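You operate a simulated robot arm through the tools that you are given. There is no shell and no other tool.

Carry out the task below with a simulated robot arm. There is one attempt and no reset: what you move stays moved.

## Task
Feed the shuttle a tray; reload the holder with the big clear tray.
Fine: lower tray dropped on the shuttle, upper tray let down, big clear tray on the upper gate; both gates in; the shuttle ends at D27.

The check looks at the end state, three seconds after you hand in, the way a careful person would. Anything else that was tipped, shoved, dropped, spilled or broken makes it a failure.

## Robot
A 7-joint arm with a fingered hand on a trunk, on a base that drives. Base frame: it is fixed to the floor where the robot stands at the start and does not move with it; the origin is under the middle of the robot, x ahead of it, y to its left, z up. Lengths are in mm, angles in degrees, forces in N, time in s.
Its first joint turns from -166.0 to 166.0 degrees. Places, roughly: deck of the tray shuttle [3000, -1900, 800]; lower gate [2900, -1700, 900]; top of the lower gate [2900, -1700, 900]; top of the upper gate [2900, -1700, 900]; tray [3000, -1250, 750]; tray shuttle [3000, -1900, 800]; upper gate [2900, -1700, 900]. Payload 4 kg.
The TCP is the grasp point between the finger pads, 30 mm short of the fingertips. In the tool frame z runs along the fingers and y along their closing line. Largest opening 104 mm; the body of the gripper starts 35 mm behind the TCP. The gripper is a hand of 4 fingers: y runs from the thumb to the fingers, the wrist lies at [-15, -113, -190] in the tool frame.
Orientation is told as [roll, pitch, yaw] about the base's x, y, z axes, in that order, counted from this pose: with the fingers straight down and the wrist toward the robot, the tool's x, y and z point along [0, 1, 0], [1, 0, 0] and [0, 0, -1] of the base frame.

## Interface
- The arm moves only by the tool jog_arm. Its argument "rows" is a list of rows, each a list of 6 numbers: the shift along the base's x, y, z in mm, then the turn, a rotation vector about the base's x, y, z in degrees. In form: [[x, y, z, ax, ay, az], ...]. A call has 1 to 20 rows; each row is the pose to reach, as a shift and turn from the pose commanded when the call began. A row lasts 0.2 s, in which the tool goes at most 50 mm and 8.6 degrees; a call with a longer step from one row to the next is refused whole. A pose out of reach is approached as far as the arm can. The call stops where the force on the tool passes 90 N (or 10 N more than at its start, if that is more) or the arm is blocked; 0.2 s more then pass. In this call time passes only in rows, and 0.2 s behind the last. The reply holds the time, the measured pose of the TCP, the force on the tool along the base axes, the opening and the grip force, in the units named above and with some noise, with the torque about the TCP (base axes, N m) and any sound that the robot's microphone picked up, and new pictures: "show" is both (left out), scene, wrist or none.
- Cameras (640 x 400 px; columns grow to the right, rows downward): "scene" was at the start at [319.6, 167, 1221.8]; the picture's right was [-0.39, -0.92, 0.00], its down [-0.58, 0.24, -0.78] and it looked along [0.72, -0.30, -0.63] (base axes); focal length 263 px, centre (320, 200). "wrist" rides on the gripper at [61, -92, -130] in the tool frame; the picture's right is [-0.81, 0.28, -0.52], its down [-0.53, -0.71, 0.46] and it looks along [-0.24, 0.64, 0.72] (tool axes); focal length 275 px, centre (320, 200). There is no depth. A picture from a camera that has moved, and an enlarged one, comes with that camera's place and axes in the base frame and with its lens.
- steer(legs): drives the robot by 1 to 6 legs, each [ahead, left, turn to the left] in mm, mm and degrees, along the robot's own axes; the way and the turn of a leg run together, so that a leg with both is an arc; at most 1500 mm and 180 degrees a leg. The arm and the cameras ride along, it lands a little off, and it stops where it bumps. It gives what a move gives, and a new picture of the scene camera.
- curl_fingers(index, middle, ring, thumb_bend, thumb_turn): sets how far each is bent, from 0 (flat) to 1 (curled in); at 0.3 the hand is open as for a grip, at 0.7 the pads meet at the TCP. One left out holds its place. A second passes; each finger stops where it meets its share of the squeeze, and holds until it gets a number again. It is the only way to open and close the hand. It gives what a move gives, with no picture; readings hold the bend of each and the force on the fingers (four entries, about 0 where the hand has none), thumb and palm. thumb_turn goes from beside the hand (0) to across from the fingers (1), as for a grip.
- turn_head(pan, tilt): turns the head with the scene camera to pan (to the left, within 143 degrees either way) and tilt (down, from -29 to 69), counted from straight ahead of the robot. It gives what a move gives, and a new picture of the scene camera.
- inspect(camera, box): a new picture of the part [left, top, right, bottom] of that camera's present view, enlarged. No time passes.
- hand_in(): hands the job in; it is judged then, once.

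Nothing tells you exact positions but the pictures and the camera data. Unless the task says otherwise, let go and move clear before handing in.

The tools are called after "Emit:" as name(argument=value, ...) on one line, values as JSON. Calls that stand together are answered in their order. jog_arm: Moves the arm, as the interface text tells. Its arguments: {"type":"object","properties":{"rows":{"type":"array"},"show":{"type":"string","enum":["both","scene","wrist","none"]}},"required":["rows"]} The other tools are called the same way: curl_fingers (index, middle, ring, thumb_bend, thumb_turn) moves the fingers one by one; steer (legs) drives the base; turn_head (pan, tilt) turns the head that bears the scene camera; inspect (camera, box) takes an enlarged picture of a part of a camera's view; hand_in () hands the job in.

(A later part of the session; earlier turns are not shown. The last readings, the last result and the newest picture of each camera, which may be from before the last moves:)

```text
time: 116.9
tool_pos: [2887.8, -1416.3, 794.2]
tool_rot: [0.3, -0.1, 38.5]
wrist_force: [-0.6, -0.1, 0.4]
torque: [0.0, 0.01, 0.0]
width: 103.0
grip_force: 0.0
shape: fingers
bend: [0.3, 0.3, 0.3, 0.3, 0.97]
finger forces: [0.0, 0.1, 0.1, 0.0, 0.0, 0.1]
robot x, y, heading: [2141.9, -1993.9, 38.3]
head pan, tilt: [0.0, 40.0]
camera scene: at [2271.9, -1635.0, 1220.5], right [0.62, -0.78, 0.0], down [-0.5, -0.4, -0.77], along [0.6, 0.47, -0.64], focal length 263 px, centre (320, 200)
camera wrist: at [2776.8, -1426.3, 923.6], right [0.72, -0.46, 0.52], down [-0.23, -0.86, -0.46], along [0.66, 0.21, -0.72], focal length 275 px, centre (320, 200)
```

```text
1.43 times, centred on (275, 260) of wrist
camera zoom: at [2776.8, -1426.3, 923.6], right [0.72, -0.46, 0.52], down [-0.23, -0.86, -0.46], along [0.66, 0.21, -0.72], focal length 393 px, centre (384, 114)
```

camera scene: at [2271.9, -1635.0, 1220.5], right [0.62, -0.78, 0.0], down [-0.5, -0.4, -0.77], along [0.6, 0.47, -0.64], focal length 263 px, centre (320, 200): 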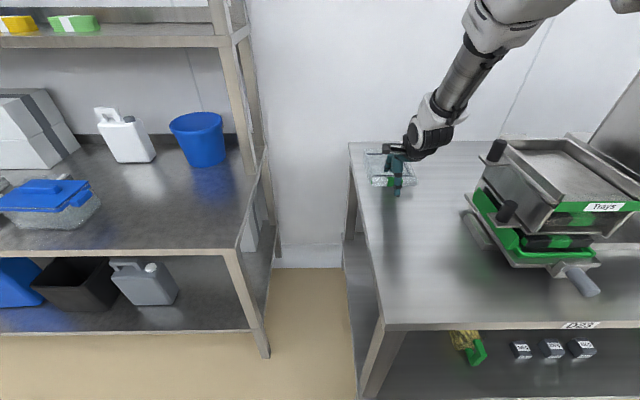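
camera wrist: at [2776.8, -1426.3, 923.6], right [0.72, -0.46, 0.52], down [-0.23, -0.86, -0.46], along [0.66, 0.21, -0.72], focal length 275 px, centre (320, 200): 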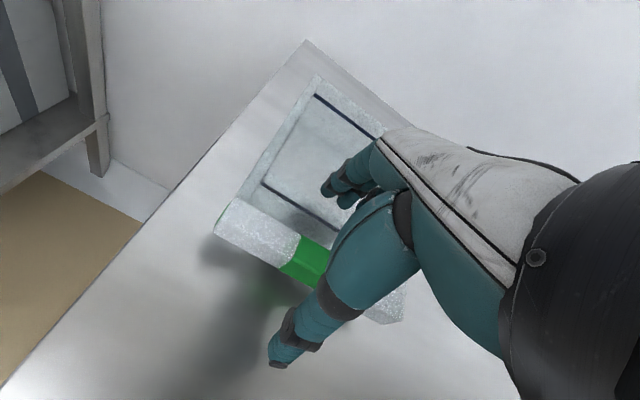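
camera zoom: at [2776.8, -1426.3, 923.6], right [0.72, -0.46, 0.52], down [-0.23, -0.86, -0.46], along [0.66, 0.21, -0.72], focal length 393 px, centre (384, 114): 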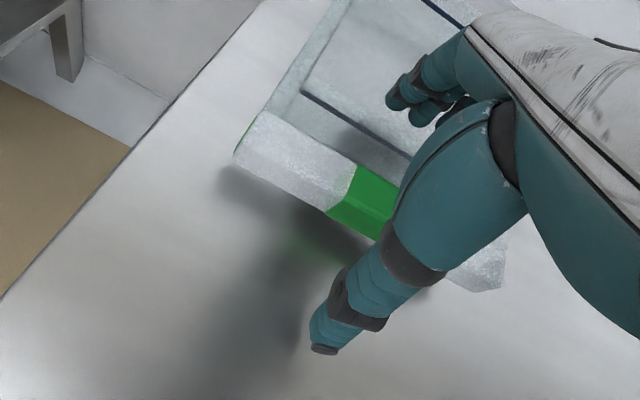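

The thumb is in front of the bar and the fingers are inside the tray. I'll close to grip.

Emit:
curl_fingers(index=0.7, middle=0.7, ring=0.7, thumb_bend=0.7)

Emit:
inspect(camera="scene", box=[330, 110, 450, 210])

Emit:
inspect(camera="wrist", box=[150, 120, 400, 400])

```text
time: 117.9
tool_pos: [2887.0, -1416.7, 793.0]
tool_rot: [0.2, 0.0, 38.6]
wrist_force: [0.2, -0.1, 1.0]
torque: [0.07, -0.15, 0.05]
width: 41.4
grip_force: 19.7
shape: fingers
bend: [0.59, 0.62, 0.63, 0.54, 0.94]
finger forces: [7.9, 7.2, 4.9, 0.0, 19.7, 0.0]
robot x, y, heading: [2144.0, -1996.1, 38.3]
head pan, tilt: [0.0, 40.0]
```

```text
4.00 times, centred on (390, 160) of scene
camera zoom: at [2271.9, -1635.0, 1220.5], right [0.62, -0.78, 0.0], down [-0.5, -0.4, -0.77], along [0.6, 0.47, -0.64], focal length 1052 px, centre (40, 360)
```

zoom: 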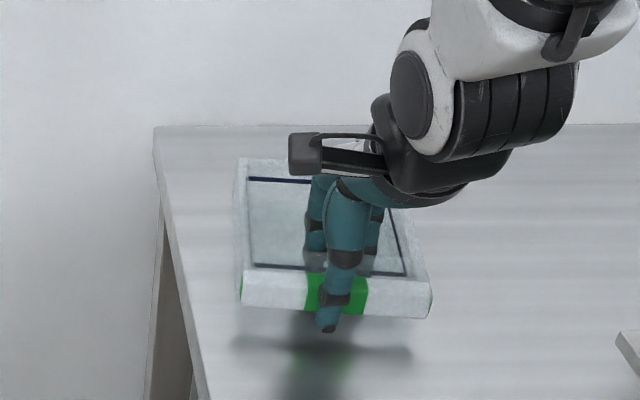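

```text
1.43 times, centred on (275, 260) of wrist
camera zoom: at [2776.8, -1426.2, 923.8], right [0.72, -0.46, 0.51], down [-0.23, -0.86, -0.46], along [0.66, 0.21, -0.72], focal length 393 px, centre (384, 114)
```

zoom: 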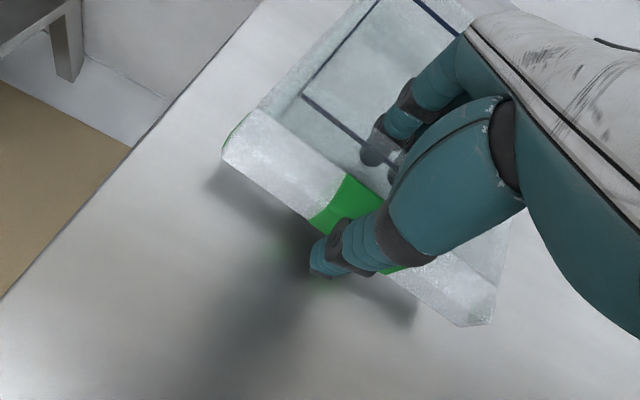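

The grip holds at 20 N, but the tray turned a few degrees as it was gripped, which I can correct with the hand. I'll lift gently and check.

Emit:
jog_arm(rows=[[0, 0, 10, 0, 0, 0], [0, 0, 25, 0, 0, 0], [0, 0, 45, 0, 0, 0]])

Emit:
inspect(camera="scene", box=[330, 110, 450, 210])

Emit:
inspect(camera="wrist", box=[150, 0, 450, 330])

```text
time: 118.7
tool_pos: [2887.1, -1415.9, 838.0]
tool_rot: [0.3, 0.0, 38.6]
wrist_force: [-0.7, -0.3, -1.2]
torque: [-0.01, 0.06, 0.0]
width: 41.3
grip_force: 18.7
shape: fingers
bend: [0.59, 0.63, 0.64, 0.54, 0.94]
finger forces: [7.9, 6.5, 4.4, 0.1, 18.7, 0.0]
robot x, y, heading: [2141.1, -1988.8, 38.4]
head pan, tilt: [0.0, 40.0]
camera scene: at [2272.1, -1634.9, 1220.4], right [0.62, -0.78, 0.0], down [-0.5, -0.4, -0.77], along [0.6, 0.47, -0.64], focal length 263 px, centre (320, 200)
camera wrist: at [2776.5, -1425.8, 969.3], right [0.72, -0.46, 0.51], down [-0.23, -0.86, -0.46], along [0.65, 0.21, -0.73], focal length 275 px, centre (320, 200)
```

scene: 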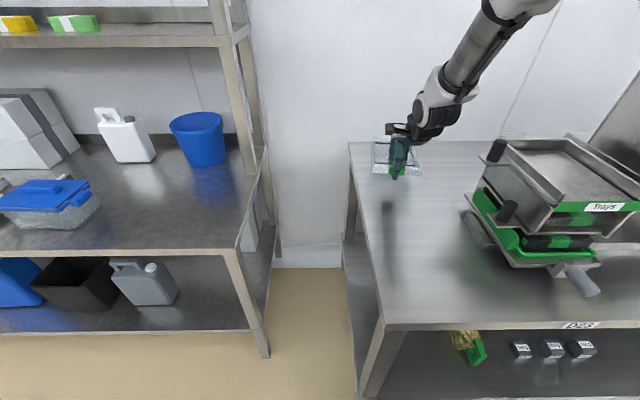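
wrist: 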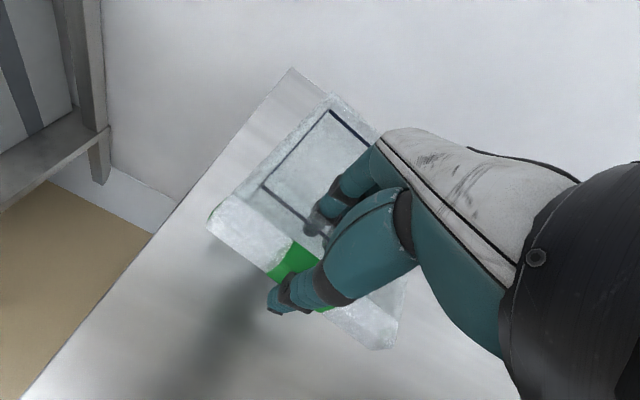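

```text
4.00 times, centred on (390, 160) of scene
camera zoom: at [2272.1, -1634.9, 1220.4], right [0.62, -0.78, 0.0], down [-0.5, -0.4, -0.77], along [0.6, 0.47, -0.64], focal length 1052 px, centre (40, 360)
```

zoom: 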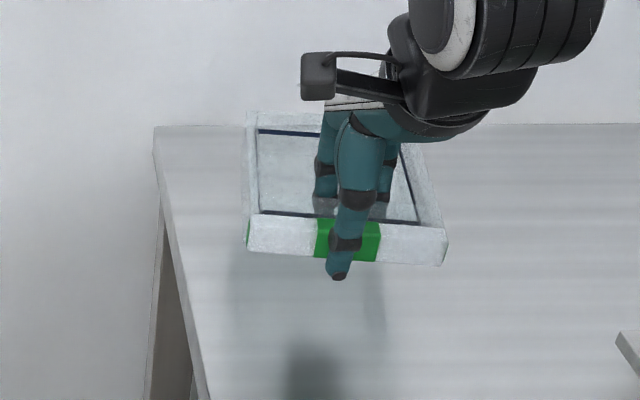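

```text
1.21 times, centred on (300, 165) of wrist
camera zoom: at [2776.5, -1425.8, 969.3], right [0.72, -0.46, 0.51], down [-0.23, -0.86, -0.46], along [0.65, 0.21, -0.73], focal length 334 px, centre (344, 242)
```

zoom: 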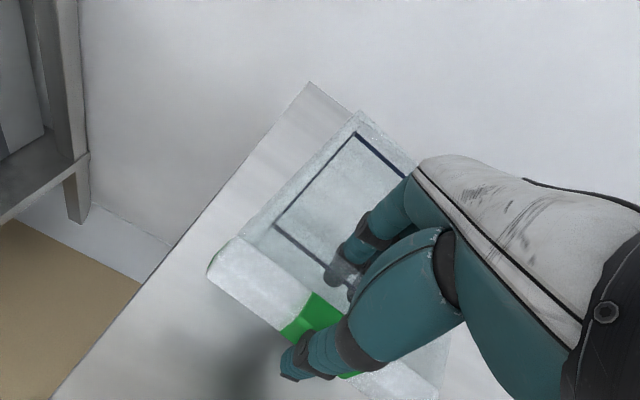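

The tray is held level, turned about 8° clockwise in the hand. I'll raise it well above the holder, then carry it over while turning the hand 8° back.

Emit:
jog_arm(rows=[[0, 0, 25, 0, 0, 0], [0, 0, 60, 0, 0, 0], [0, 0, 100, 0, 0, 0], [0, 0, 140, 0, 0, 0], [0, 0, 180, 0, 0, 0], [0, 0, 210, 0, 0, 0], [0, 0, 222, 0, 0, 0]], show="none")

Emit:
jog_arm(rows=[[-1.5, -15, 0, 0, 0, 0.4], [-4.5, -43, 0, 0, 0, 1.2], [-7.5, -73, 0, 0, 0, 2], [-10.6, -103, 0, 0, 0, 2.8], [-13.8, -133, 0, 0, 0, 3.6], [-16.8, -163, 0, 0, 0, 4.4], [-20, -193, 0, 0, 0, 5.2], [-23, -223, 0, 0, 0, 6], [-26, -253, 0, 0, 0, 6.8], [-29.2, -283, 0, 0, 0, 7.6], [-32.3, -313, 0, 0, 0, 8.4], [-35.4, -343, 0, 0, 0, 8.4], [-37.2, -359.8, 0, 0, 0, 8.4]])

Emit:
turn_head(pan=-20, tilt=40)

Emit:
inspect(camera="scene", box=[320, 60, 540, 260])

```text
time: 120.3
tool_pos: [2885.5, -1416.4, 1061.3]
tool_rot: [0.1, 0.1, 38.6]
wrist_force: [-0.5, 0.3, -1.6]
torque: [-0.02, 0.03, -0.04]
width: 41.4
grip_force: 19.0
shape: fingers
bend: [0.59, 0.63, 0.64, 0.54, 0.94]
finger forces: [7.7, 6.4, 4.4, 0.1, 18.5, 0.0]
robot x, y, heading: [2139.0, -1992.6, 38.4]
head pan, tilt: [0.0, 40.0]
```

```text
time: 123.1
tool_pos: [2846.4, -1779.2, 1060.4]
tool_rot: [0.2, -0.1, 47.0]
wrist_force: [0.4, 0.7, -0.5]
torque: [-0.03, 0.05, -0.03]
width: 41.4
grip_force: 18.5
shape: fingers
bend: [0.59, 0.63, 0.64, 0.54, 0.94]
finger forces: [7.7, 6.4, 4.2, 0.0, 18.3, 0.0]
robot x, y, heading: [2141.3, -1990.3, 38.4]
head pan, tilt: [0.0, 40.0]
camera scene: at [2272.0, -1635.0, 1220.5], right [0.62, -0.78, 0.0], down [-0.5, -0.4, -0.77], along [0.6, 0.48, -0.64], focal length 263 px, centre (320, 200)
camera wrist: at [2739.1, -1805.0, 1191.5], right [0.78, -0.35, 0.51], down [-0.1, -0.88, -0.46], along [0.62, 0.31, -0.72], focal length 275 px, centre (320, 200)
```

scene: 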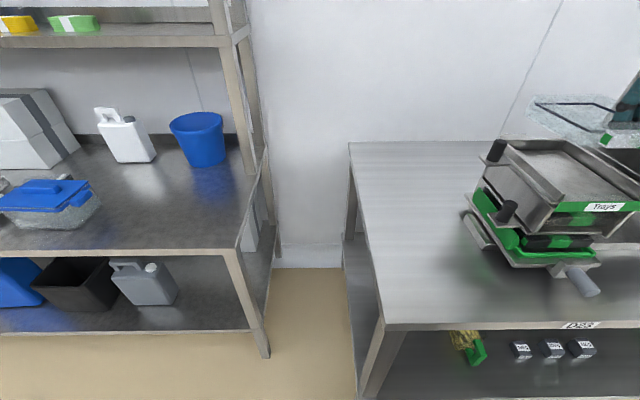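
wrist: 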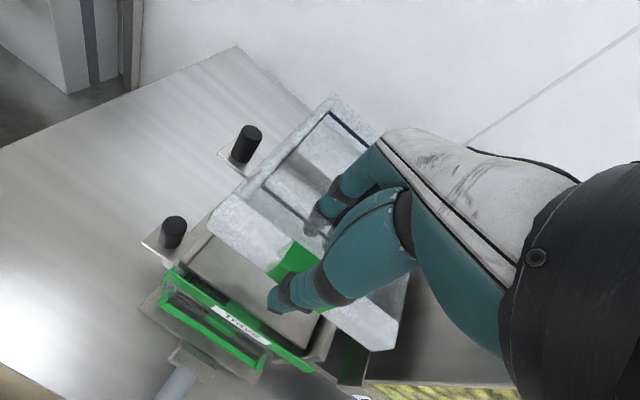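

```text
time: 123.9
tool_pos: [2848.6, -1778.4, 1061.5]
tool_rot: [0.2, 0.0, 46.8]
wrist_force: [-0.2, -0.1, -0.9]
torque: [-0.01, 0.02, 0.01]
width: 40.9
grip_force: 18.9
shape: fingers
bend: [0.59, 0.63, 0.64, 0.54, 0.94]
finger forces: [7.7, 6.3, 4.2, 0.1, 18.3, 0.1]
robot x, y, heading: [2140.7, -1997.3, 38.3]
head pan, tilt: [-20.0, 40.0]
camera scene: at [2286.0, -1661.0, 1220.5], right [0.32, -0.95, 0.0], down [-0.61, -0.2, -0.77], along [0.73, 0.24, -0.64], focal length 263 px, centre (320, 200)
```

scene: 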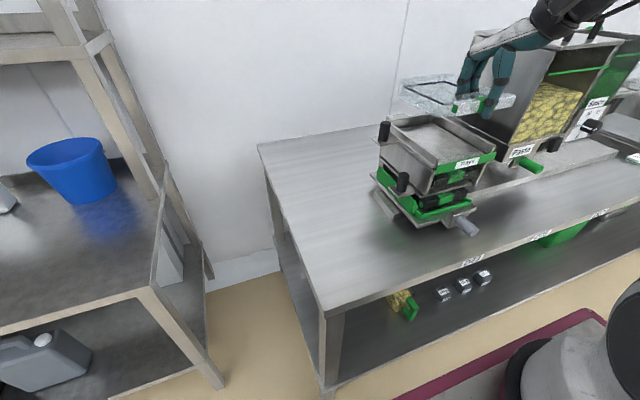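

```text
2.00 times, centred on (430, 160) of scene
camera zoom: at [2286.0, -1661.0, 1220.5], right [0.32, -0.95, 0.0], down [-0.61, -0.2, -0.77], along [0.73, 0.24, -0.64], focal length 526 px, centre (100, 280)
```

zoom: 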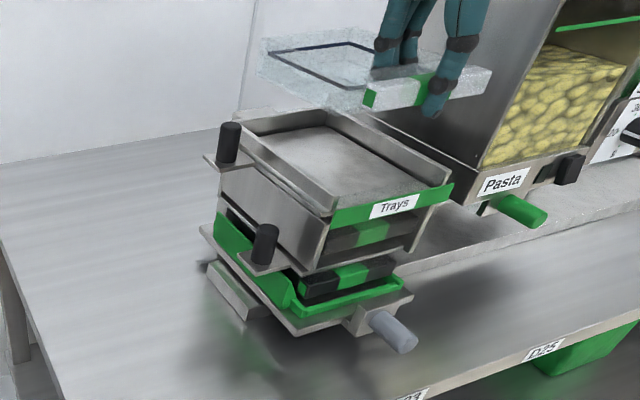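

Emit:
inspect(camera="wrist", box=[130, 80, 430, 390])

Emit:
inspect(camera="scene", box=[370, 60, 530, 180])

```text
1.29 times, centred on (280, 235) of wrist
camera zoom: at [2739.2, -1804.8, 1191.5], right [0.78, -0.35, 0.51], down [-0.1, -0.88, -0.46], along [0.62, 0.31, -0.72], focal length 355 px, centre (372, 155)
```

zoom: 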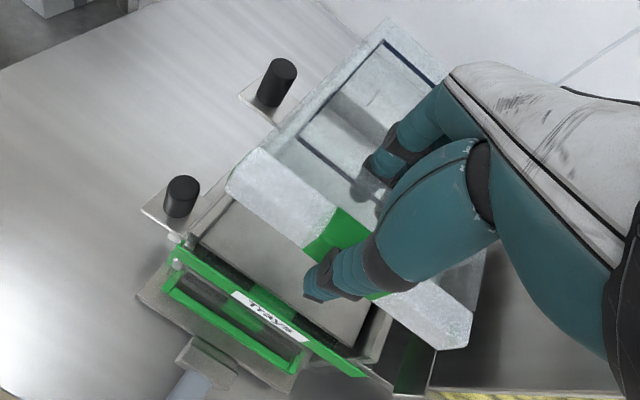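

```text
3.33 times, centred on (450, 120) of scene
camera zoom: at [2286.0, -1661.0, 1220.5], right [0.32, -0.95, 0.0], down [-0.61, -0.2, -0.77], along [0.73, 0.24, -0.64], focal length 877 px, centre (-113, 467)
```

zoom: 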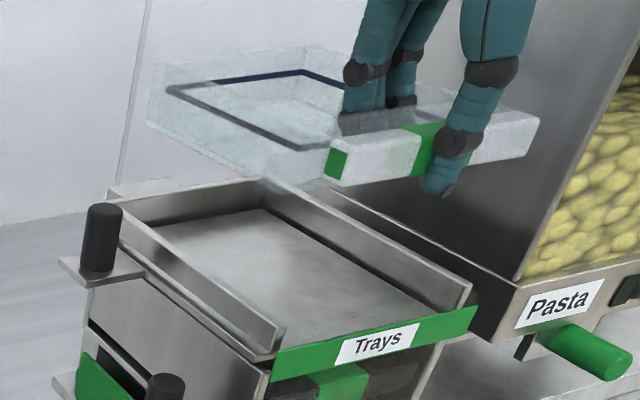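

Emit:
inspect(camera="wrist", box=[150, 180, 290, 300])

Emit:
inspect(camera="wrist", box=[250, 270, 420, 400])

Emit:
inspect(camera="wrist", box=[200, 80, 400, 220])

```text
3.33 times, centred on (220, 240) of wrist
camera zoom: at [2739.2, -1804.8, 1191.5], right [0.78, -0.35, 0.51], down [-0.1, -0.88, -0.46], along [0.62, 0.31, -0.72], focal length 918 px, centre (653, 67)
```

zoom: 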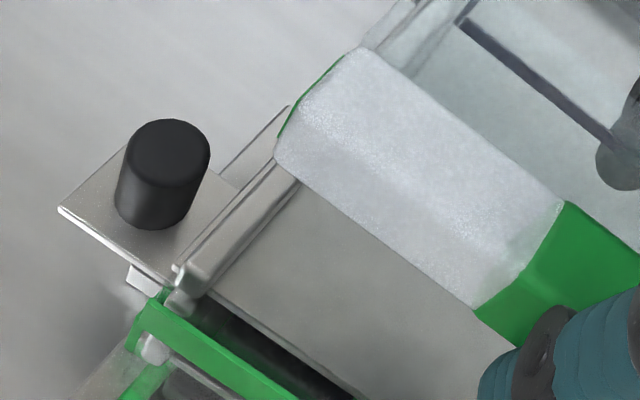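

```text
3.08 times, centred on (335, 335) of wrist
camera zoom: at [2739.2, -1804.8, 1191.5], right [0.78, -0.35, 0.51], down [-0.1, -0.88, -0.46], along [0.62, 0.31, -0.72], focal length 847 px, centre (274, -215)
```

zoom: 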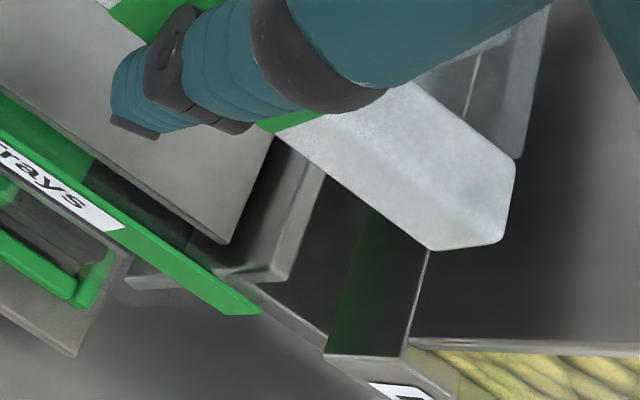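

```text
2.86 times, centred on (300, 150) of wrist
camera zoom: at [2739.2, -1804.8, 1191.5], right [0.78, -0.35, 0.51], down [-0.1, -0.88, -0.46], along [0.62, 0.31, -0.72], focal length 786 px, centre (377, 343)
```

zoom: 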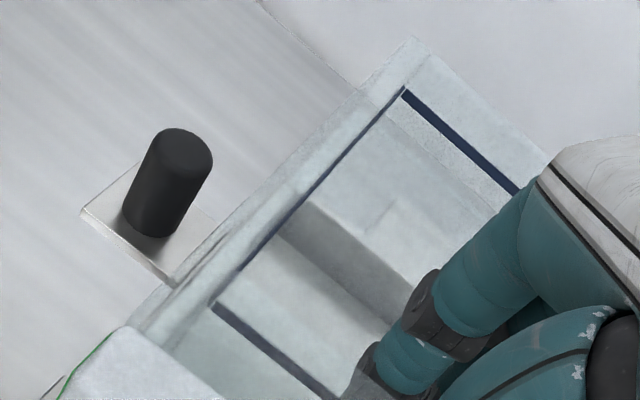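

The tray is square with the holder and centred: tray 3104–3238 against an interior of about 3105–3237. I'll shift it 4 mm back and lower it until just above the rails, then look again.

Emit:
jog_arm(rows=[[3.1, 2.5, -15, 0, 0, 0], [3.1, 2.5, -35, 0, 0, 0], [3.1, 2.5, -50, 0, 0, 0]])

Emit:
inspect(camera="scene", box=[370, 80, 510, 190])

Emit:
inspect(camera="wrist", box=[160, 130, 360, 280])

Emit:
inspect(camera="wrist", box=[250, 270, 420, 400])

```text
time: 124.7
tool_pos: [2852.2, -1775.8, 1009.1]
tool_rot: [0.2, 0.0, 46.9]
wrist_force: [-1.0, -0.5, -1.3]
torque: [0.0, 0.03, 0.02]
width: 40.9
grip_force: 18.0
shape: fingers
bend: [0.59, 0.63, 0.64, 0.54, 0.94]
finger forces: [7.7, 6.3, 4.3, 0.1, 18.3, 0.0]
robot x, y, heading: [2141.3, -1994.9, 38.2]
head pan, tilt: [-20.0, 40.0]
camera scene: at [2285.9, -1661.1, 1220.5], right [0.31, -0.95, 0.0], down [-0.61, -0.2, -0.77], along [0.73, 0.24, -0.64], focal length 263 px, centre (320, 200)
camera wrist: at [2743.5, -1801.1, 1139.8], right [0.78, -0.35, 0.51], down [-0.1, -0.88, -0.46], along [0.62, 0.31, -0.72], focal length 275 px, centre (320, 200)
```

scene: 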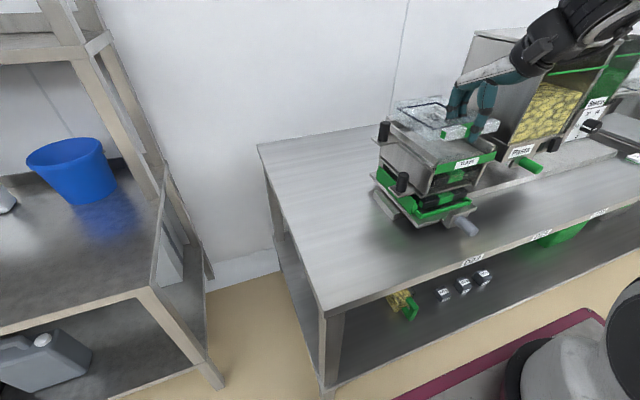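
wrist: 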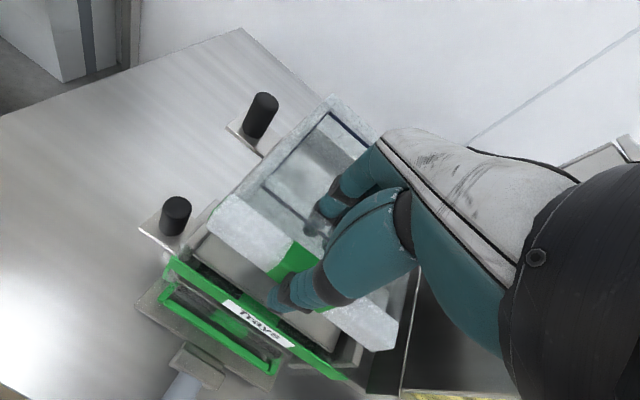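

```text
3.64 times, centred on (440, 135) of scene
camera zoom: at [2285.9, -1661.1, 1220.5], right [0.31, -0.95, 0.0], down [-0.61, -0.2, -0.77], along [0.73, 0.24, -0.64], focal length 956 px, centre (-116, 436)
```

zoom: 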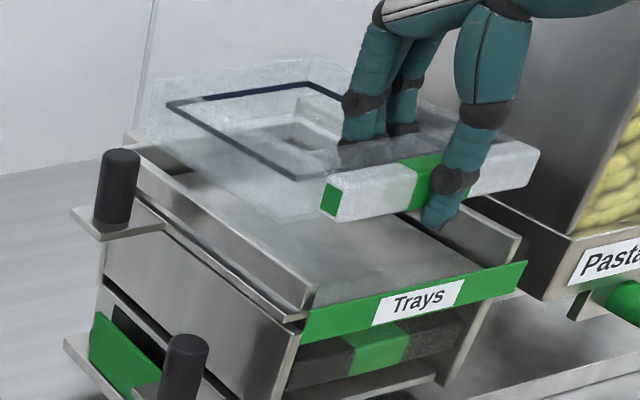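

```text
2.67 times, centred on (260, 205) of wrist
camera zoom: at [2743.5, -1801.1, 1139.8], right [0.78, -0.35, 0.51], down [-0.1, -0.88, -0.46], along [0.62, 0.31, -0.72], focal length 734 px, centre (480, 187)
```

zoom: 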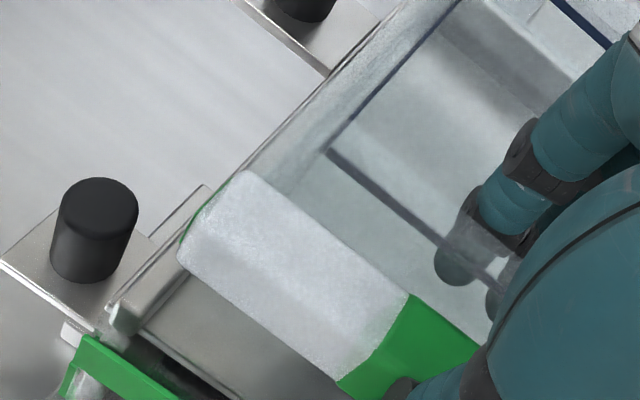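

```text
3.08 times, centred on (335, 335) of wrist
camera zoom: at [2743.5, -1801.1, 1139.8], right [0.78, -0.35, 0.51], down [-0.1, -0.88, -0.46], along [0.62, 0.31, -0.72], focal length 847 px, centre (274, -215)
```

zoom: 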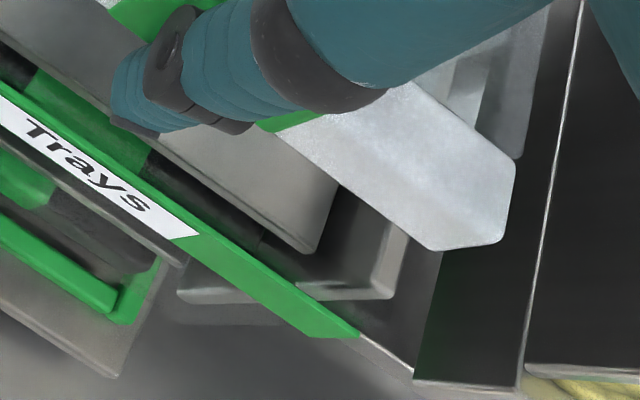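

Emit:
inspect(camera="wrist", box=[230, 80, 390, 200])

Emit:
inspect(camera="scene", box=[380, 85, 460, 145])

```text
3.33 times, centred on (310, 140) of wrist
camera zoom: at [2743.5, -1801.1, 1139.8], right [0.78, -0.35, 0.51], down [-0.1, -0.88, -0.46], along [0.62, 0.31, -0.72], focal length 918 px, centre (353, 400)
```

zoom: 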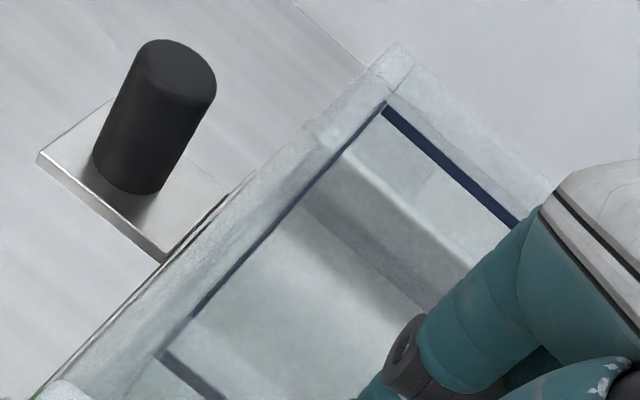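

```text
6.67 times, centred on (420, 115) of scene
camera zoom: at [2285.9, -1661.1, 1220.5], right [0.31, -0.95, 0.0], down [-0.61, -0.2, -0.77], along [0.73, 0.24, -0.64], focal length 1753 px, centre (-347, 767)
```

zoom: 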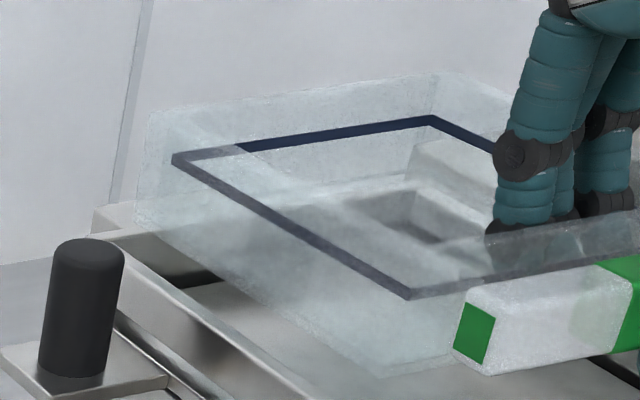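

The tray occupies n 1089–1266 inside an interior of about 1083–1266, so I'll bring it 3 mm forward and start lowering, watching the force.

Emit:
jog_arm(rows=[[-1.4, -3, 0, 0, 0, 0], [-1.4, -3, -7, 0, 0, 0], [-1.4, -3, -14, 0, 0, 0]])

Emit:
inspect(camera="scene", box=[370, 80, 510, 190])

Emit:
inspect(camera="wrist", box=[160, 130, 360, 280])

```text
time: 125.5
tool_pos: [2849.8, -1776.9, 996.0]
tool_rot: [0.2, 0.0, 47.0]
wrist_force: [0.2, 0.0, -0.9]
torque: [-0.02, 0.03, 0.01]
width: 41.1
grip_force: 18.1
shape: fingers
bend: [0.59, 0.63, 0.64, 0.54, 0.94]
finger forces: [7.8, 6.3, 4.3, 0.1, 18.3, 0.1]
robot x, y, heading: [2140.6, -1995.1, 38.1]
head pan, tilt: [-20.0, 40.0]
camera scene: at [2285.9, -1661.1, 1220.5], right [0.31, -0.95, 0.0], down [-0.61, -0.2, -0.77], along [0.73, 0.24, -0.64], focal length 263 px, centre (320, 200)
camera wrist: at [2742.1, -1803.5, 1126.1], right [0.78, -0.35, 0.51], down [-0.1, -0.88, -0.46], along [0.62, 0.31, -0.73], focal length 275 px, centre (320, 200)
```

scene: 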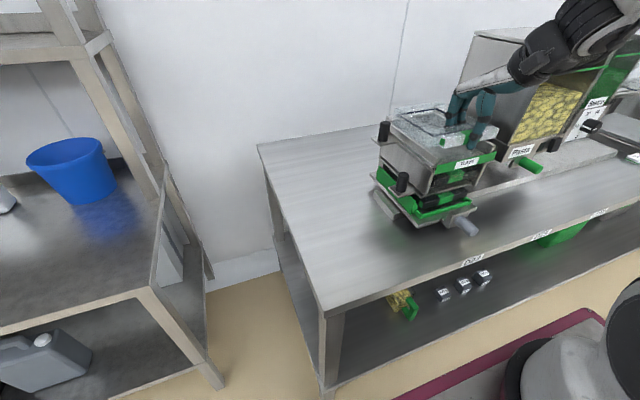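
wrist: 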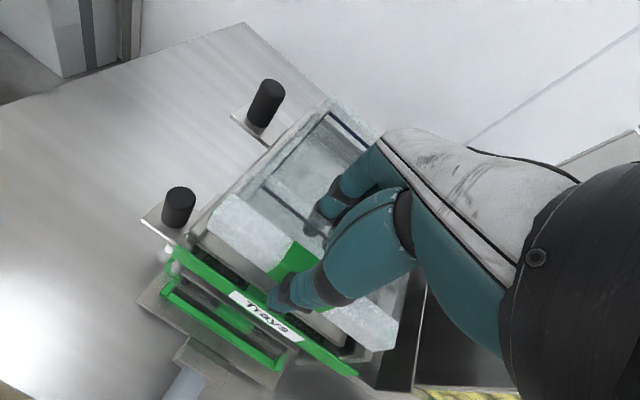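

```text
3.64 times, centred on (440, 135) of scene
camera zoom: at [2285.9, -1661.1, 1220.5], right [0.31, -0.95, 0.0], down [-0.61, -0.2, -0.77], along [0.73, 0.24, -0.64], focal length 956 px, centre (-116, 436)
```

zoom: 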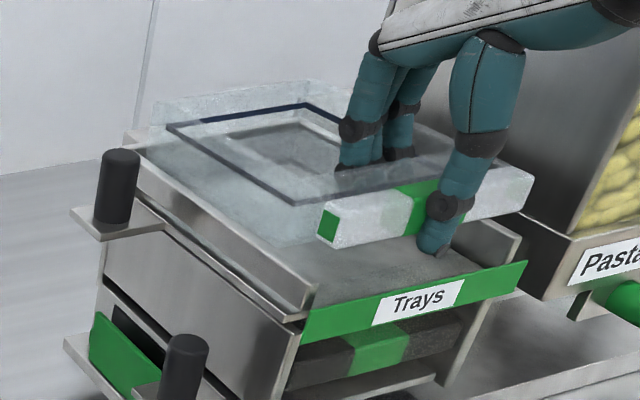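

```text
2.67 times, centred on (260, 205) of wrist
camera zoom: at [2742.1, -1803.5, 1126.1], right [0.78, -0.35, 0.51], down [-0.1, -0.88, -0.46], along [0.62, 0.31, -0.73], focal length 734 px, centre (480, 187)
```

zoom: 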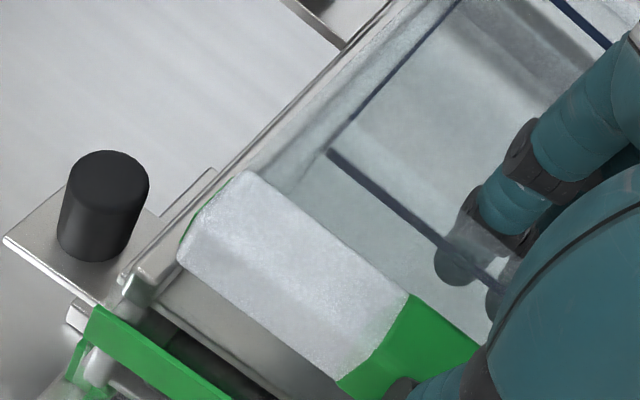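

Emit:
jog_arm(rows=[[-0.9, 1.2, -6, 0, 0, 0], [-0.9, 1.2, -12, 0, 0, 0]])

Emit:
inspect(camera="scene", box=[370, 80, 510, 190])

Emit:
inspect(camera="wrist", box=[160, 100, 420, 390])

```text
time: 126.1
tool_pos: [2849.4, -1777.7, 983.9]
tool_rot: [0.2, -0.1, 46.8]
wrist_force: [4.1, -4.9, 1.5]
torque: [-0.09, -0.02, 0.0]
width: 40.9
grip_force: 18.7
shape: fingers
bend: [0.59, 0.63, 0.64, 0.54, 0.94]
finger forces: [8.2, 6.3, 4.3, 0.0, 18.6, 0.0]
robot x, y, heading: [2139.5, -1991.5, 38.2]
head pan, tilt: [-20.0, 40.0]
camera scene: at [2286.1, -1661.3, 1220.5], right [0.31, -0.95, 0.0], down [-0.61, -0.2, -0.77], along [0.73, 0.24, -0.64], focal length 263 px, centre (320, 200)
camera wrist: at [2741.7, -1803.3, 1113.7], right [0.78, -0.36, 0.52], down [-0.1, -0.88, -0.46], along [0.62, 0.31, -0.72], focal length 275 px, centre (320, 200)
```

scene: 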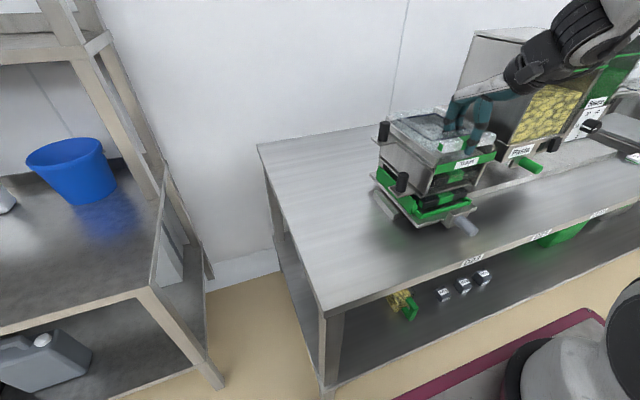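
wrist: 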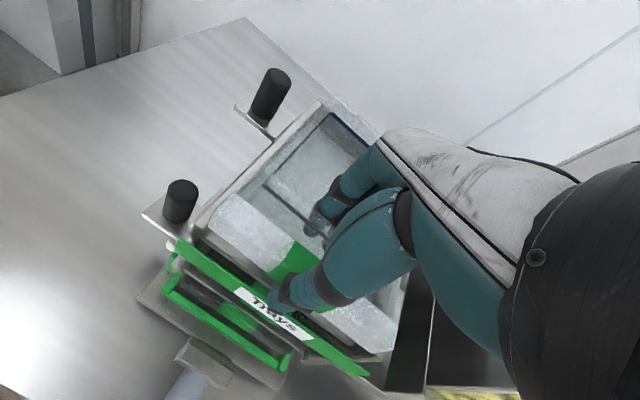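

```text
3.64 times, centred on (440, 135) of scene
camera zoom: at [2286.1, -1661.3, 1220.5], right [0.31, -0.95, 0.0], down [-0.61, -0.2, -0.77], along [0.73, 0.24, -0.64], focal length 956 px, centre (-116, 436)
```

zoom: 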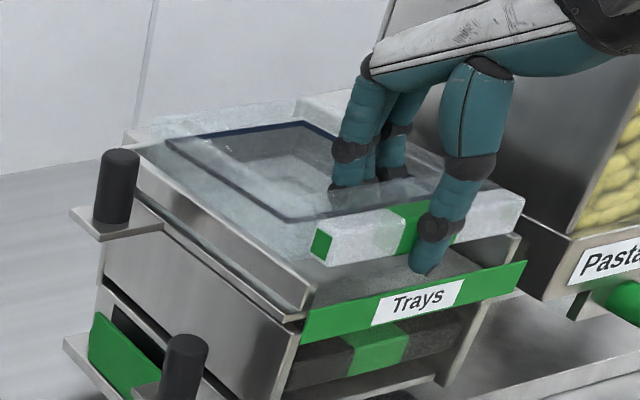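

```text
1.38 times, centred on (290, 245) of wrist
camera zoom: at [2741.7, -1803.3, 1113.7], right [0.78, -0.36, 0.52], down [-0.1, -0.88, -0.46], along [0.62, 0.31, -0.72], focal length 380 px, centre (361, 138)
```

zoom: 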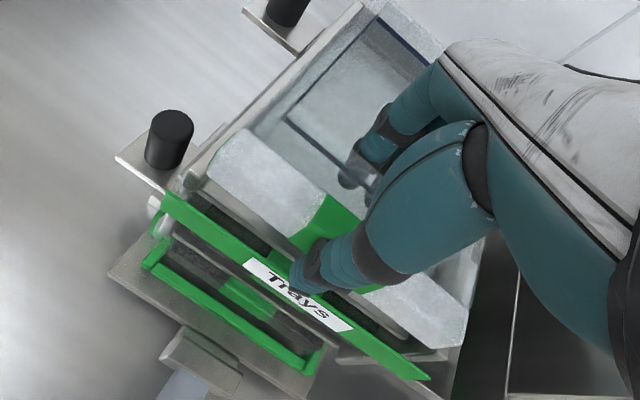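

A light sideways force shows the tray rubbing the left rail, so I'll nudge it right 3 mm and continue.

Emit:
jog_arm(rows=[[1.9, -2.4, 0, 0, 0, 0]], show="none")

Emit:
jog_arm(rows=[[0, 0, -5, 0, 0, 0]], show="none")

```text
time: 126.5
tool_pos: [2850.3, -1779.5, 982.3]
tool_rot: [0.3, 0.0, 46.9]
wrist_force: [-0.4, 0.8, -0.2]
torque: [-0.03, 0.08, 0.01]
width: 41.0
grip_force: 18.6
shape: fingers
bend: [0.59, 0.63, 0.64, 0.54, 0.94]
finger forces: [7.9, 6.1, 4.3, 0.0, 18.6, 0.0]
robot x, y, heading: [2138.7, -1995.3, 38.4]
head pan, tilt: [-20.0, 40.0]
```

```text
time: 126.9
tool_pos: [2850.2, -1780.1, 979.0]
tool_rot: [0.3, -0.1, 46.9]
wrist_force: [-3.7, -1.8, 8.8]
torque: [-0.2, 0.38, -0.03]
width: 40.8
grip_force: 20.1
shape: fingers
bend: [0.6, 0.64, 0.65, 0.54, 0.94]
finger forces: [7.0, 5.4, 3.6, 0.0, 23.9, 0.1]
robot x, y, heading: [2142.0, -1996.5, 38.3]
head pan, tilt: [-20.0, 40.0]
```

Emit:
inspect(camera="scene", box=[380, 90, 500, 180])

Emit:
inspect(camera="wrist", box=[160, 180, 420, 390])

```text
4.44 times, centred on (440, 135) of scene
camera zoom: at [2285.5, -1661.2, 1220.6], right [0.31, -0.95, 0.0], down [-0.61, -0.2, -0.77], along [0.73, 0.24, -0.64], focal length 1169 px, centre (-213, 489)
```

zoom: 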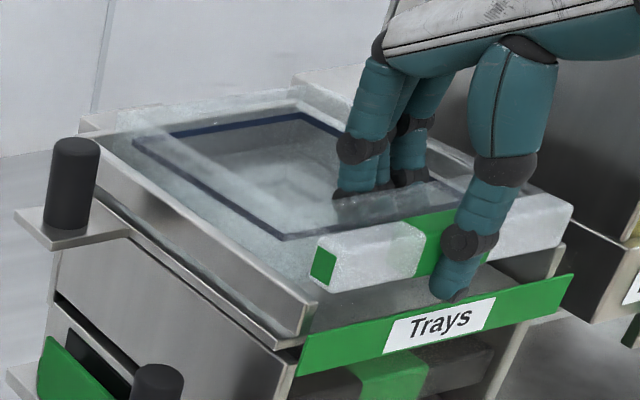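

```text
1.90 times, centred on (290, 285) of wrist
camera zoom: at [2742.2, -1805.5, 1109.6], right [0.78, -0.35, 0.52], down [-0.1, -0.88, -0.46], along [0.62, 0.31, -0.72], focal length 524 px, centre (377, 38)
```

zoom: 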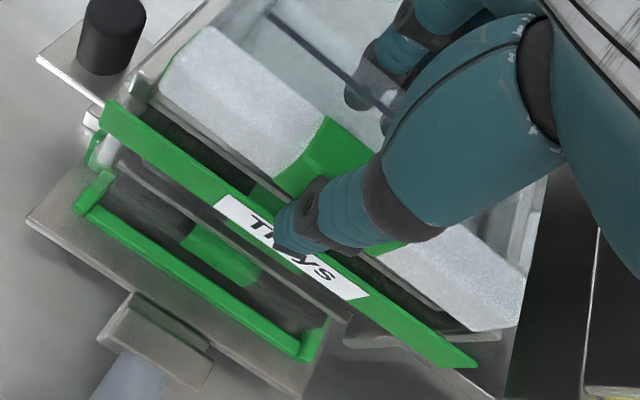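

The thumb tip is touching the green bar and the tray sits between the rails a few mm above the gate. I'll lift a hair to unload the thumb, then open all fingers together so it settles onto the gate.

Emit:
jog_arm(rows=[[0, 0, 2, 0, 0, 0]], show="none")

Emit:
curl_fingers(index=0.4, middle=0.4, ring=0.4, thumb_bend=0.38)

Emit:
inspect(camera="scene", box=[380, 90, 500, 180])

Emit:
inspect(camera="wrist", box=[160, 100, 420, 390])

```text
time: 127.3
tool_pos: [2850.9, -1777.9, 980.6]
tool_rot: [0.2, 0.1, 46.9]
wrist_force: [-2.6, -1.9, 2.3]
torque: [-0.14, 0.21, -0.01]
width: 41.2
grip_force: 18.3
shape: fingers
bend: [0.6, 0.64, 0.65, 0.54, 0.94]
finger forces: [7.0, 5.4, 3.8, 0.0, 20.8, 0.1]
robot x, y, heading: [2140.0, -1997.3, 38.3]
head pan, tilt: [-20.0, 40.0]
```

```text
time: 128.3
tool_pos: [2849.6, -1779.5, 980.4]
tool_rot: [0.2, -0.1, 46.9]
wrist_force: [-0.3, 0.6, -0.4]
torque: [-0.01, 0.02, 0.02]
width: 80.2
grip_force: 0.0
shape: fingers
bend: [0.4, 0.4, 0.4, 0.38, 0.97]
finger forces: [0.0, 0.0, 0.1, 0.0, 0.0, 0.0]
robot x, y, heading: [2140.8, -1994.7, 38.4]
head pan, tilt: [-20.0, 40.0]
```

```text
4.44 times, centred on (440, 135) of scene
camera zoom: at [2286.0, -1661.1, 1220.5], right [0.31, -0.95, 0.0], down [-0.61, -0.2, -0.77], along [0.73, 0.24, -0.64], focal length 1169 px, centre (-213, 489)
```

zoom: 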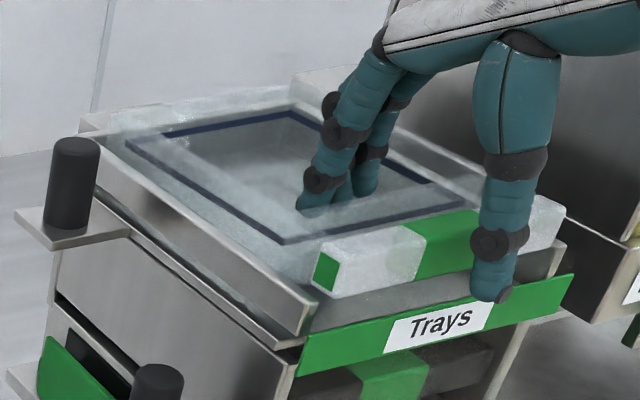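

```text
1.38 times, centred on (290, 245) of wrist
camera zoom: at [2743.0, -1805.1, 1111.1], right [0.78, -0.35, 0.51], down [-0.1, -0.88, -0.46], along [0.62, 0.31, -0.72], focal length 380 px, centre (361, 138)
```

zoom: 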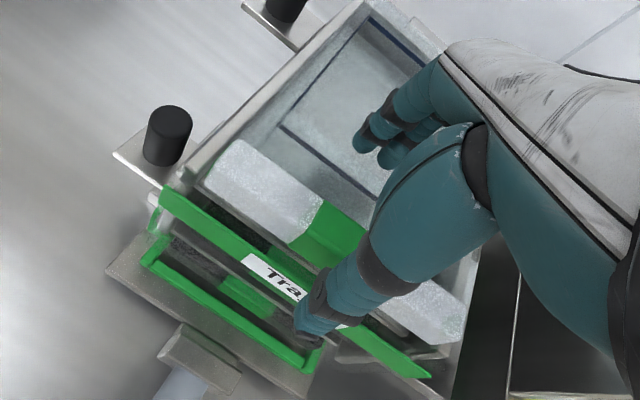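

The tray is released. I'll lift the hand straight up and check how it sits.

Emit:
jog_arm(rows=[[0, 0, 15, 0, 0, 0], [0, 0, 40, 0, 0, 0], [0, 0, 80, 0, 0, 0], [0, 0, 120, 0, 0, 0], [0, 0, 160, 0, 0, 0], [0, 0, 190, 0, 0, 0]])

Emit:
inspect(camera="scene", box=[370, 90, 510, 210])

Emit:
inspect(camera="wrist", box=[160, 100, 420, 390])

```text
time: 129.7
tool_pos: [2849.8, -1779.7, 1169.2]
tool_rot: [0.2, 0.0, 46.9]
wrist_force: [1.1, -0.1, -0.1]
torque: [0.02, -0.01, 0.0]
width: 80.4
grip_force: 0.0
shape: fingers
bend: [0.4, 0.4, 0.4, 0.38, 0.97]
finger forces: [0.1, 0.1, 0.0, 0.0, 0.0, 0.0]
robot x, y, heading: [2143.8, -1993.6, 38.7]
head pan, tilt: [-20.0, 40.0]
camera scene: at [2286.1, -1661.1, 1220.5], right [0.31, -0.95, 0.0], down [-0.61, -0.2, -0.77], along [0.73, 0.24, -0.64], focal length 263 px, centre (320, 200)
camera wrist: at [2741.5, -1806.0, 1299.5], right [0.78, -0.35, 0.51], down [-0.1, -0.88, -0.46], along [0.62, 0.31, -0.73], focal length 275 px, centre (320, 200)
```

scene: 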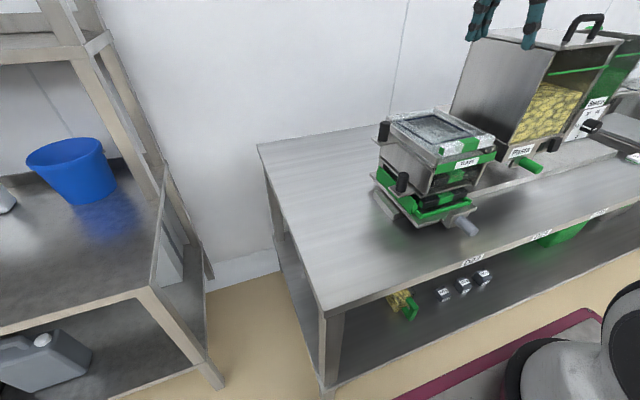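
wrist: 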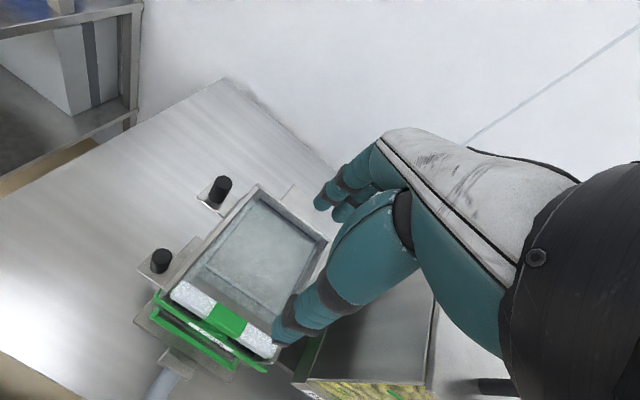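

```text
3.33 times, centred on (440, 150) of scene
camera zoom: at [2286.1, -1661.1, 1220.5], right [0.31, -0.95, 0.0], down [-0.61, -0.2, -0.77], along [0.73, 0.24, -0.64], focal length 877 px, centre (-80, 367)
```

zoom: 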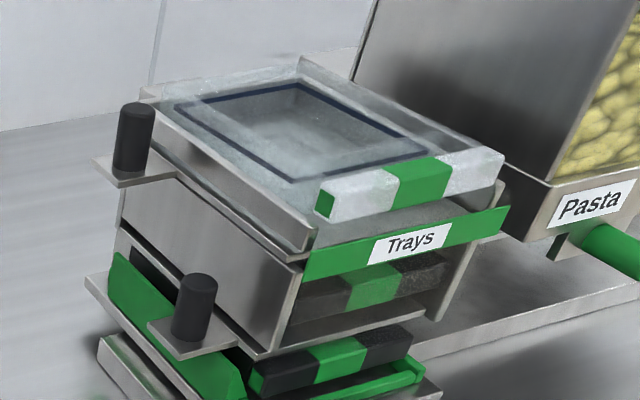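

```text
1.38 times, centred on (290, 245) of wrist
camera zoom: at [2741.5, -1806.0, 1299.5], right [0.78, -0.35, 0.51], down [-0.1, -0.88, -0.46], along [0.62, 0.31, -0.73], focal length 380 px, centre (361, 138)
```

zoom: 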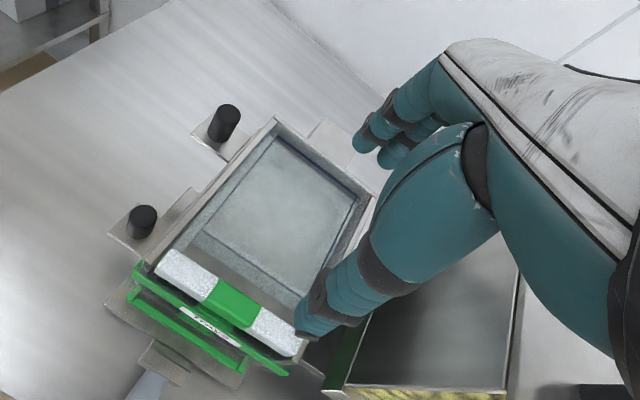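

Emit:
inspect(camera="wrist", box=[150, 170, 340, 370])

Emit:
inspect(camera="scene", box=[375, 105, 505, 185])

```text
2.00 times, centred on (245, 270) of wrist
camera zoom: at [2741.5, -1806.0, 1299.5], right [0.78, -0.35, 0.51], down [-0.1, -0.88, -0.46], along [0.62, 0.31, -0.73], focal length 551 px, centre (470, 60)
```

zoom: 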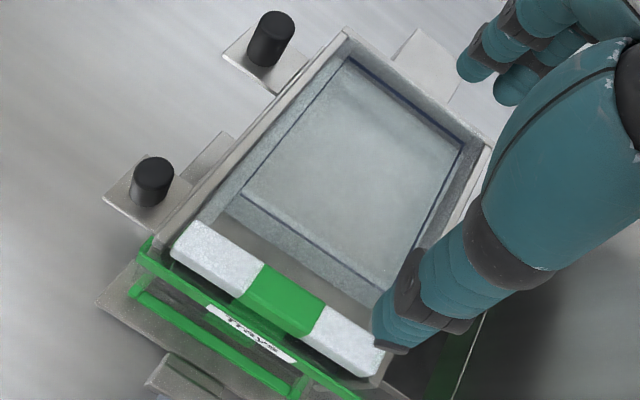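

```text
4.92 times, centred on (440, 145) of scene
camera zoom: at [2286.1, -1661.1, 1220.5], right [0.31, -0.95, 0.0], down [-0.61, -0.2, -0.77], along [0.73, 0.24, -0.64], focal length 1295 px, centre (-271, 471)
```

zoom: 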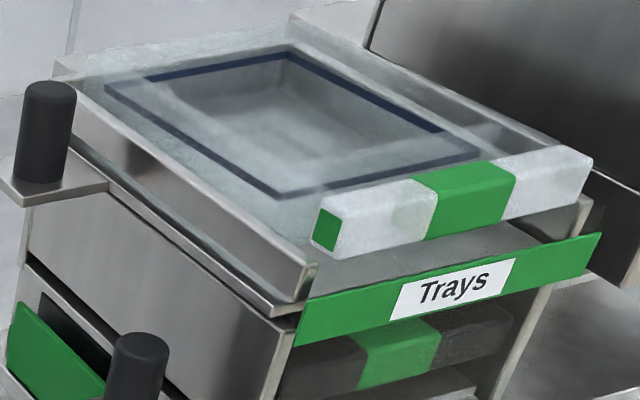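

The clear tray sits level between the rails on the upper gate, at the same height and depth as the black tray had. Now for the shuttle: I back the base off and turn the hand for the handle again.

Emit:
steer(legs=[[-222, 0, 0.3]])

Emit:
jog_arm(rows=[[3, 2, 0, 0, 0, -7.6], [6, 5, 0, 0, 0, -15.2], [9, 7, 0, 0, 0, -22.8], [12, 10, 0, 0, 0, -30.4], [15, 12, 0, 0, 0, -38], [18, 14, 0, 0, 0, -45.6], [21, 17, 0, 0, 0, -53.2], [24, 19, 0, 0, 0, -60.8], [27, 22, 0, 0, 0, -68.4], [30, 24, 0, 0, 0, -76], [33, 26, 0, 0, 0, -83.6], [35, 28, 0, 0, 0, -91.2], [35, 28, 0, 0, 0, -98]])

```text
time: 131.4
tool_pos: [2670.5, -1911.8, 1168.6]
tool_rot: [0.2, 0.0, 47.7]
wrist_force: [-0.8, 0.0, 0.9]
torque: [0.01, 0.01, -0.01]
width: 80.2
grip_force: 0.0
shape: fingers
bend: [0.4, 0.4, 0.4, 0.38, 0.97]
finger forces: [0.1, 0.0, 0.0, 0.0, 0.0, 0.1]
robot x, y, heading: [1962.6, -2136.5, 38.9]
head pan, tilt: [-20.0, 40.0]
camera scene: at [2105.1, -1800.5, 1220.5], right [0.33, -0.94, 0.0], down [-0.61, -0.21, -0.77], along [0.72, 0.25, -0.64], focal length 263 px, centre (320, 200)
```

scene: 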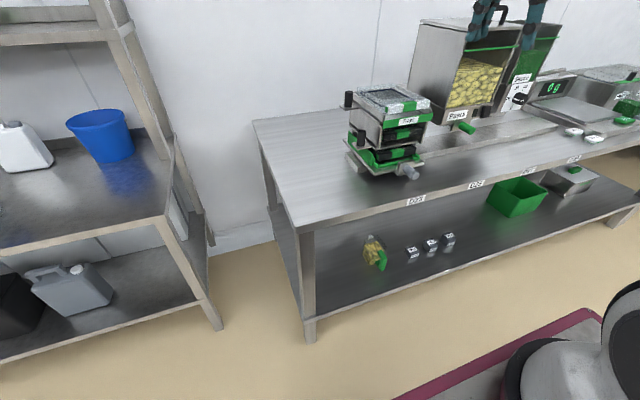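

```text
time: 134.2
tool_pos: [2704.4, -1884.8, 1167.5]
tool_rot: [0.2, -0.1, -50.4]
wrist_force: [-1.7, -0.8, -0.2]
torque: [0.0, 0.01, -0.02]
width: 80.2
grip_force: 0.1
shape: fingers
bend: [0.4, 0.4, 0.4, 0.38, 0.97]
finger forces: [0.0, 0.0, 0.0, 0.0, 0.0, 0.0]
robot x, y, heading: [1965.6, -2135.7, 38.8]
head pan, tilt: [-20.0, 40.0]
camera scene: at [2105.0, -1800.5, 1220.5], right [0.33, -0.94, 0.0], down [-0.61, -0.21, -0.77], along [0.72, 0.25, -0.64], focal length 263 px, centre (320, 200)
camera wrist: at [2691.8, -1775.1, 1299.5], right [-0.45, -0.73, 0.51], down [-0.86, 0.21, -0.46], along [0.23, -0.65, -0.72], focal length 275 px, centre (320, 200)
```

scene: 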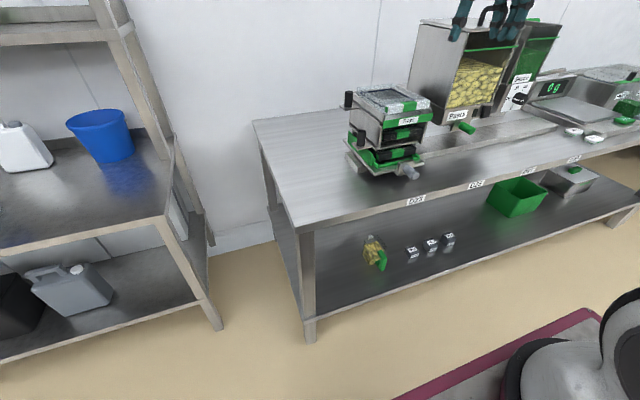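
wrist: 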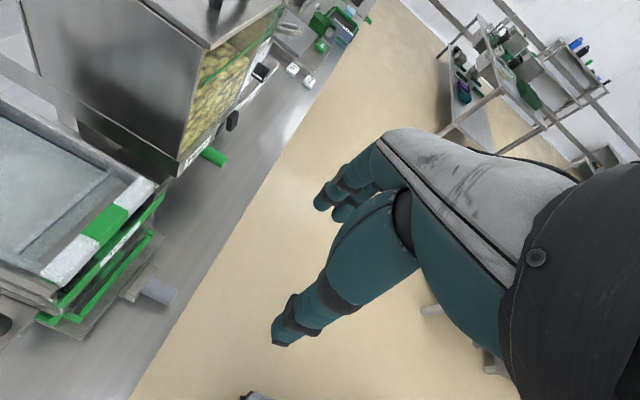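

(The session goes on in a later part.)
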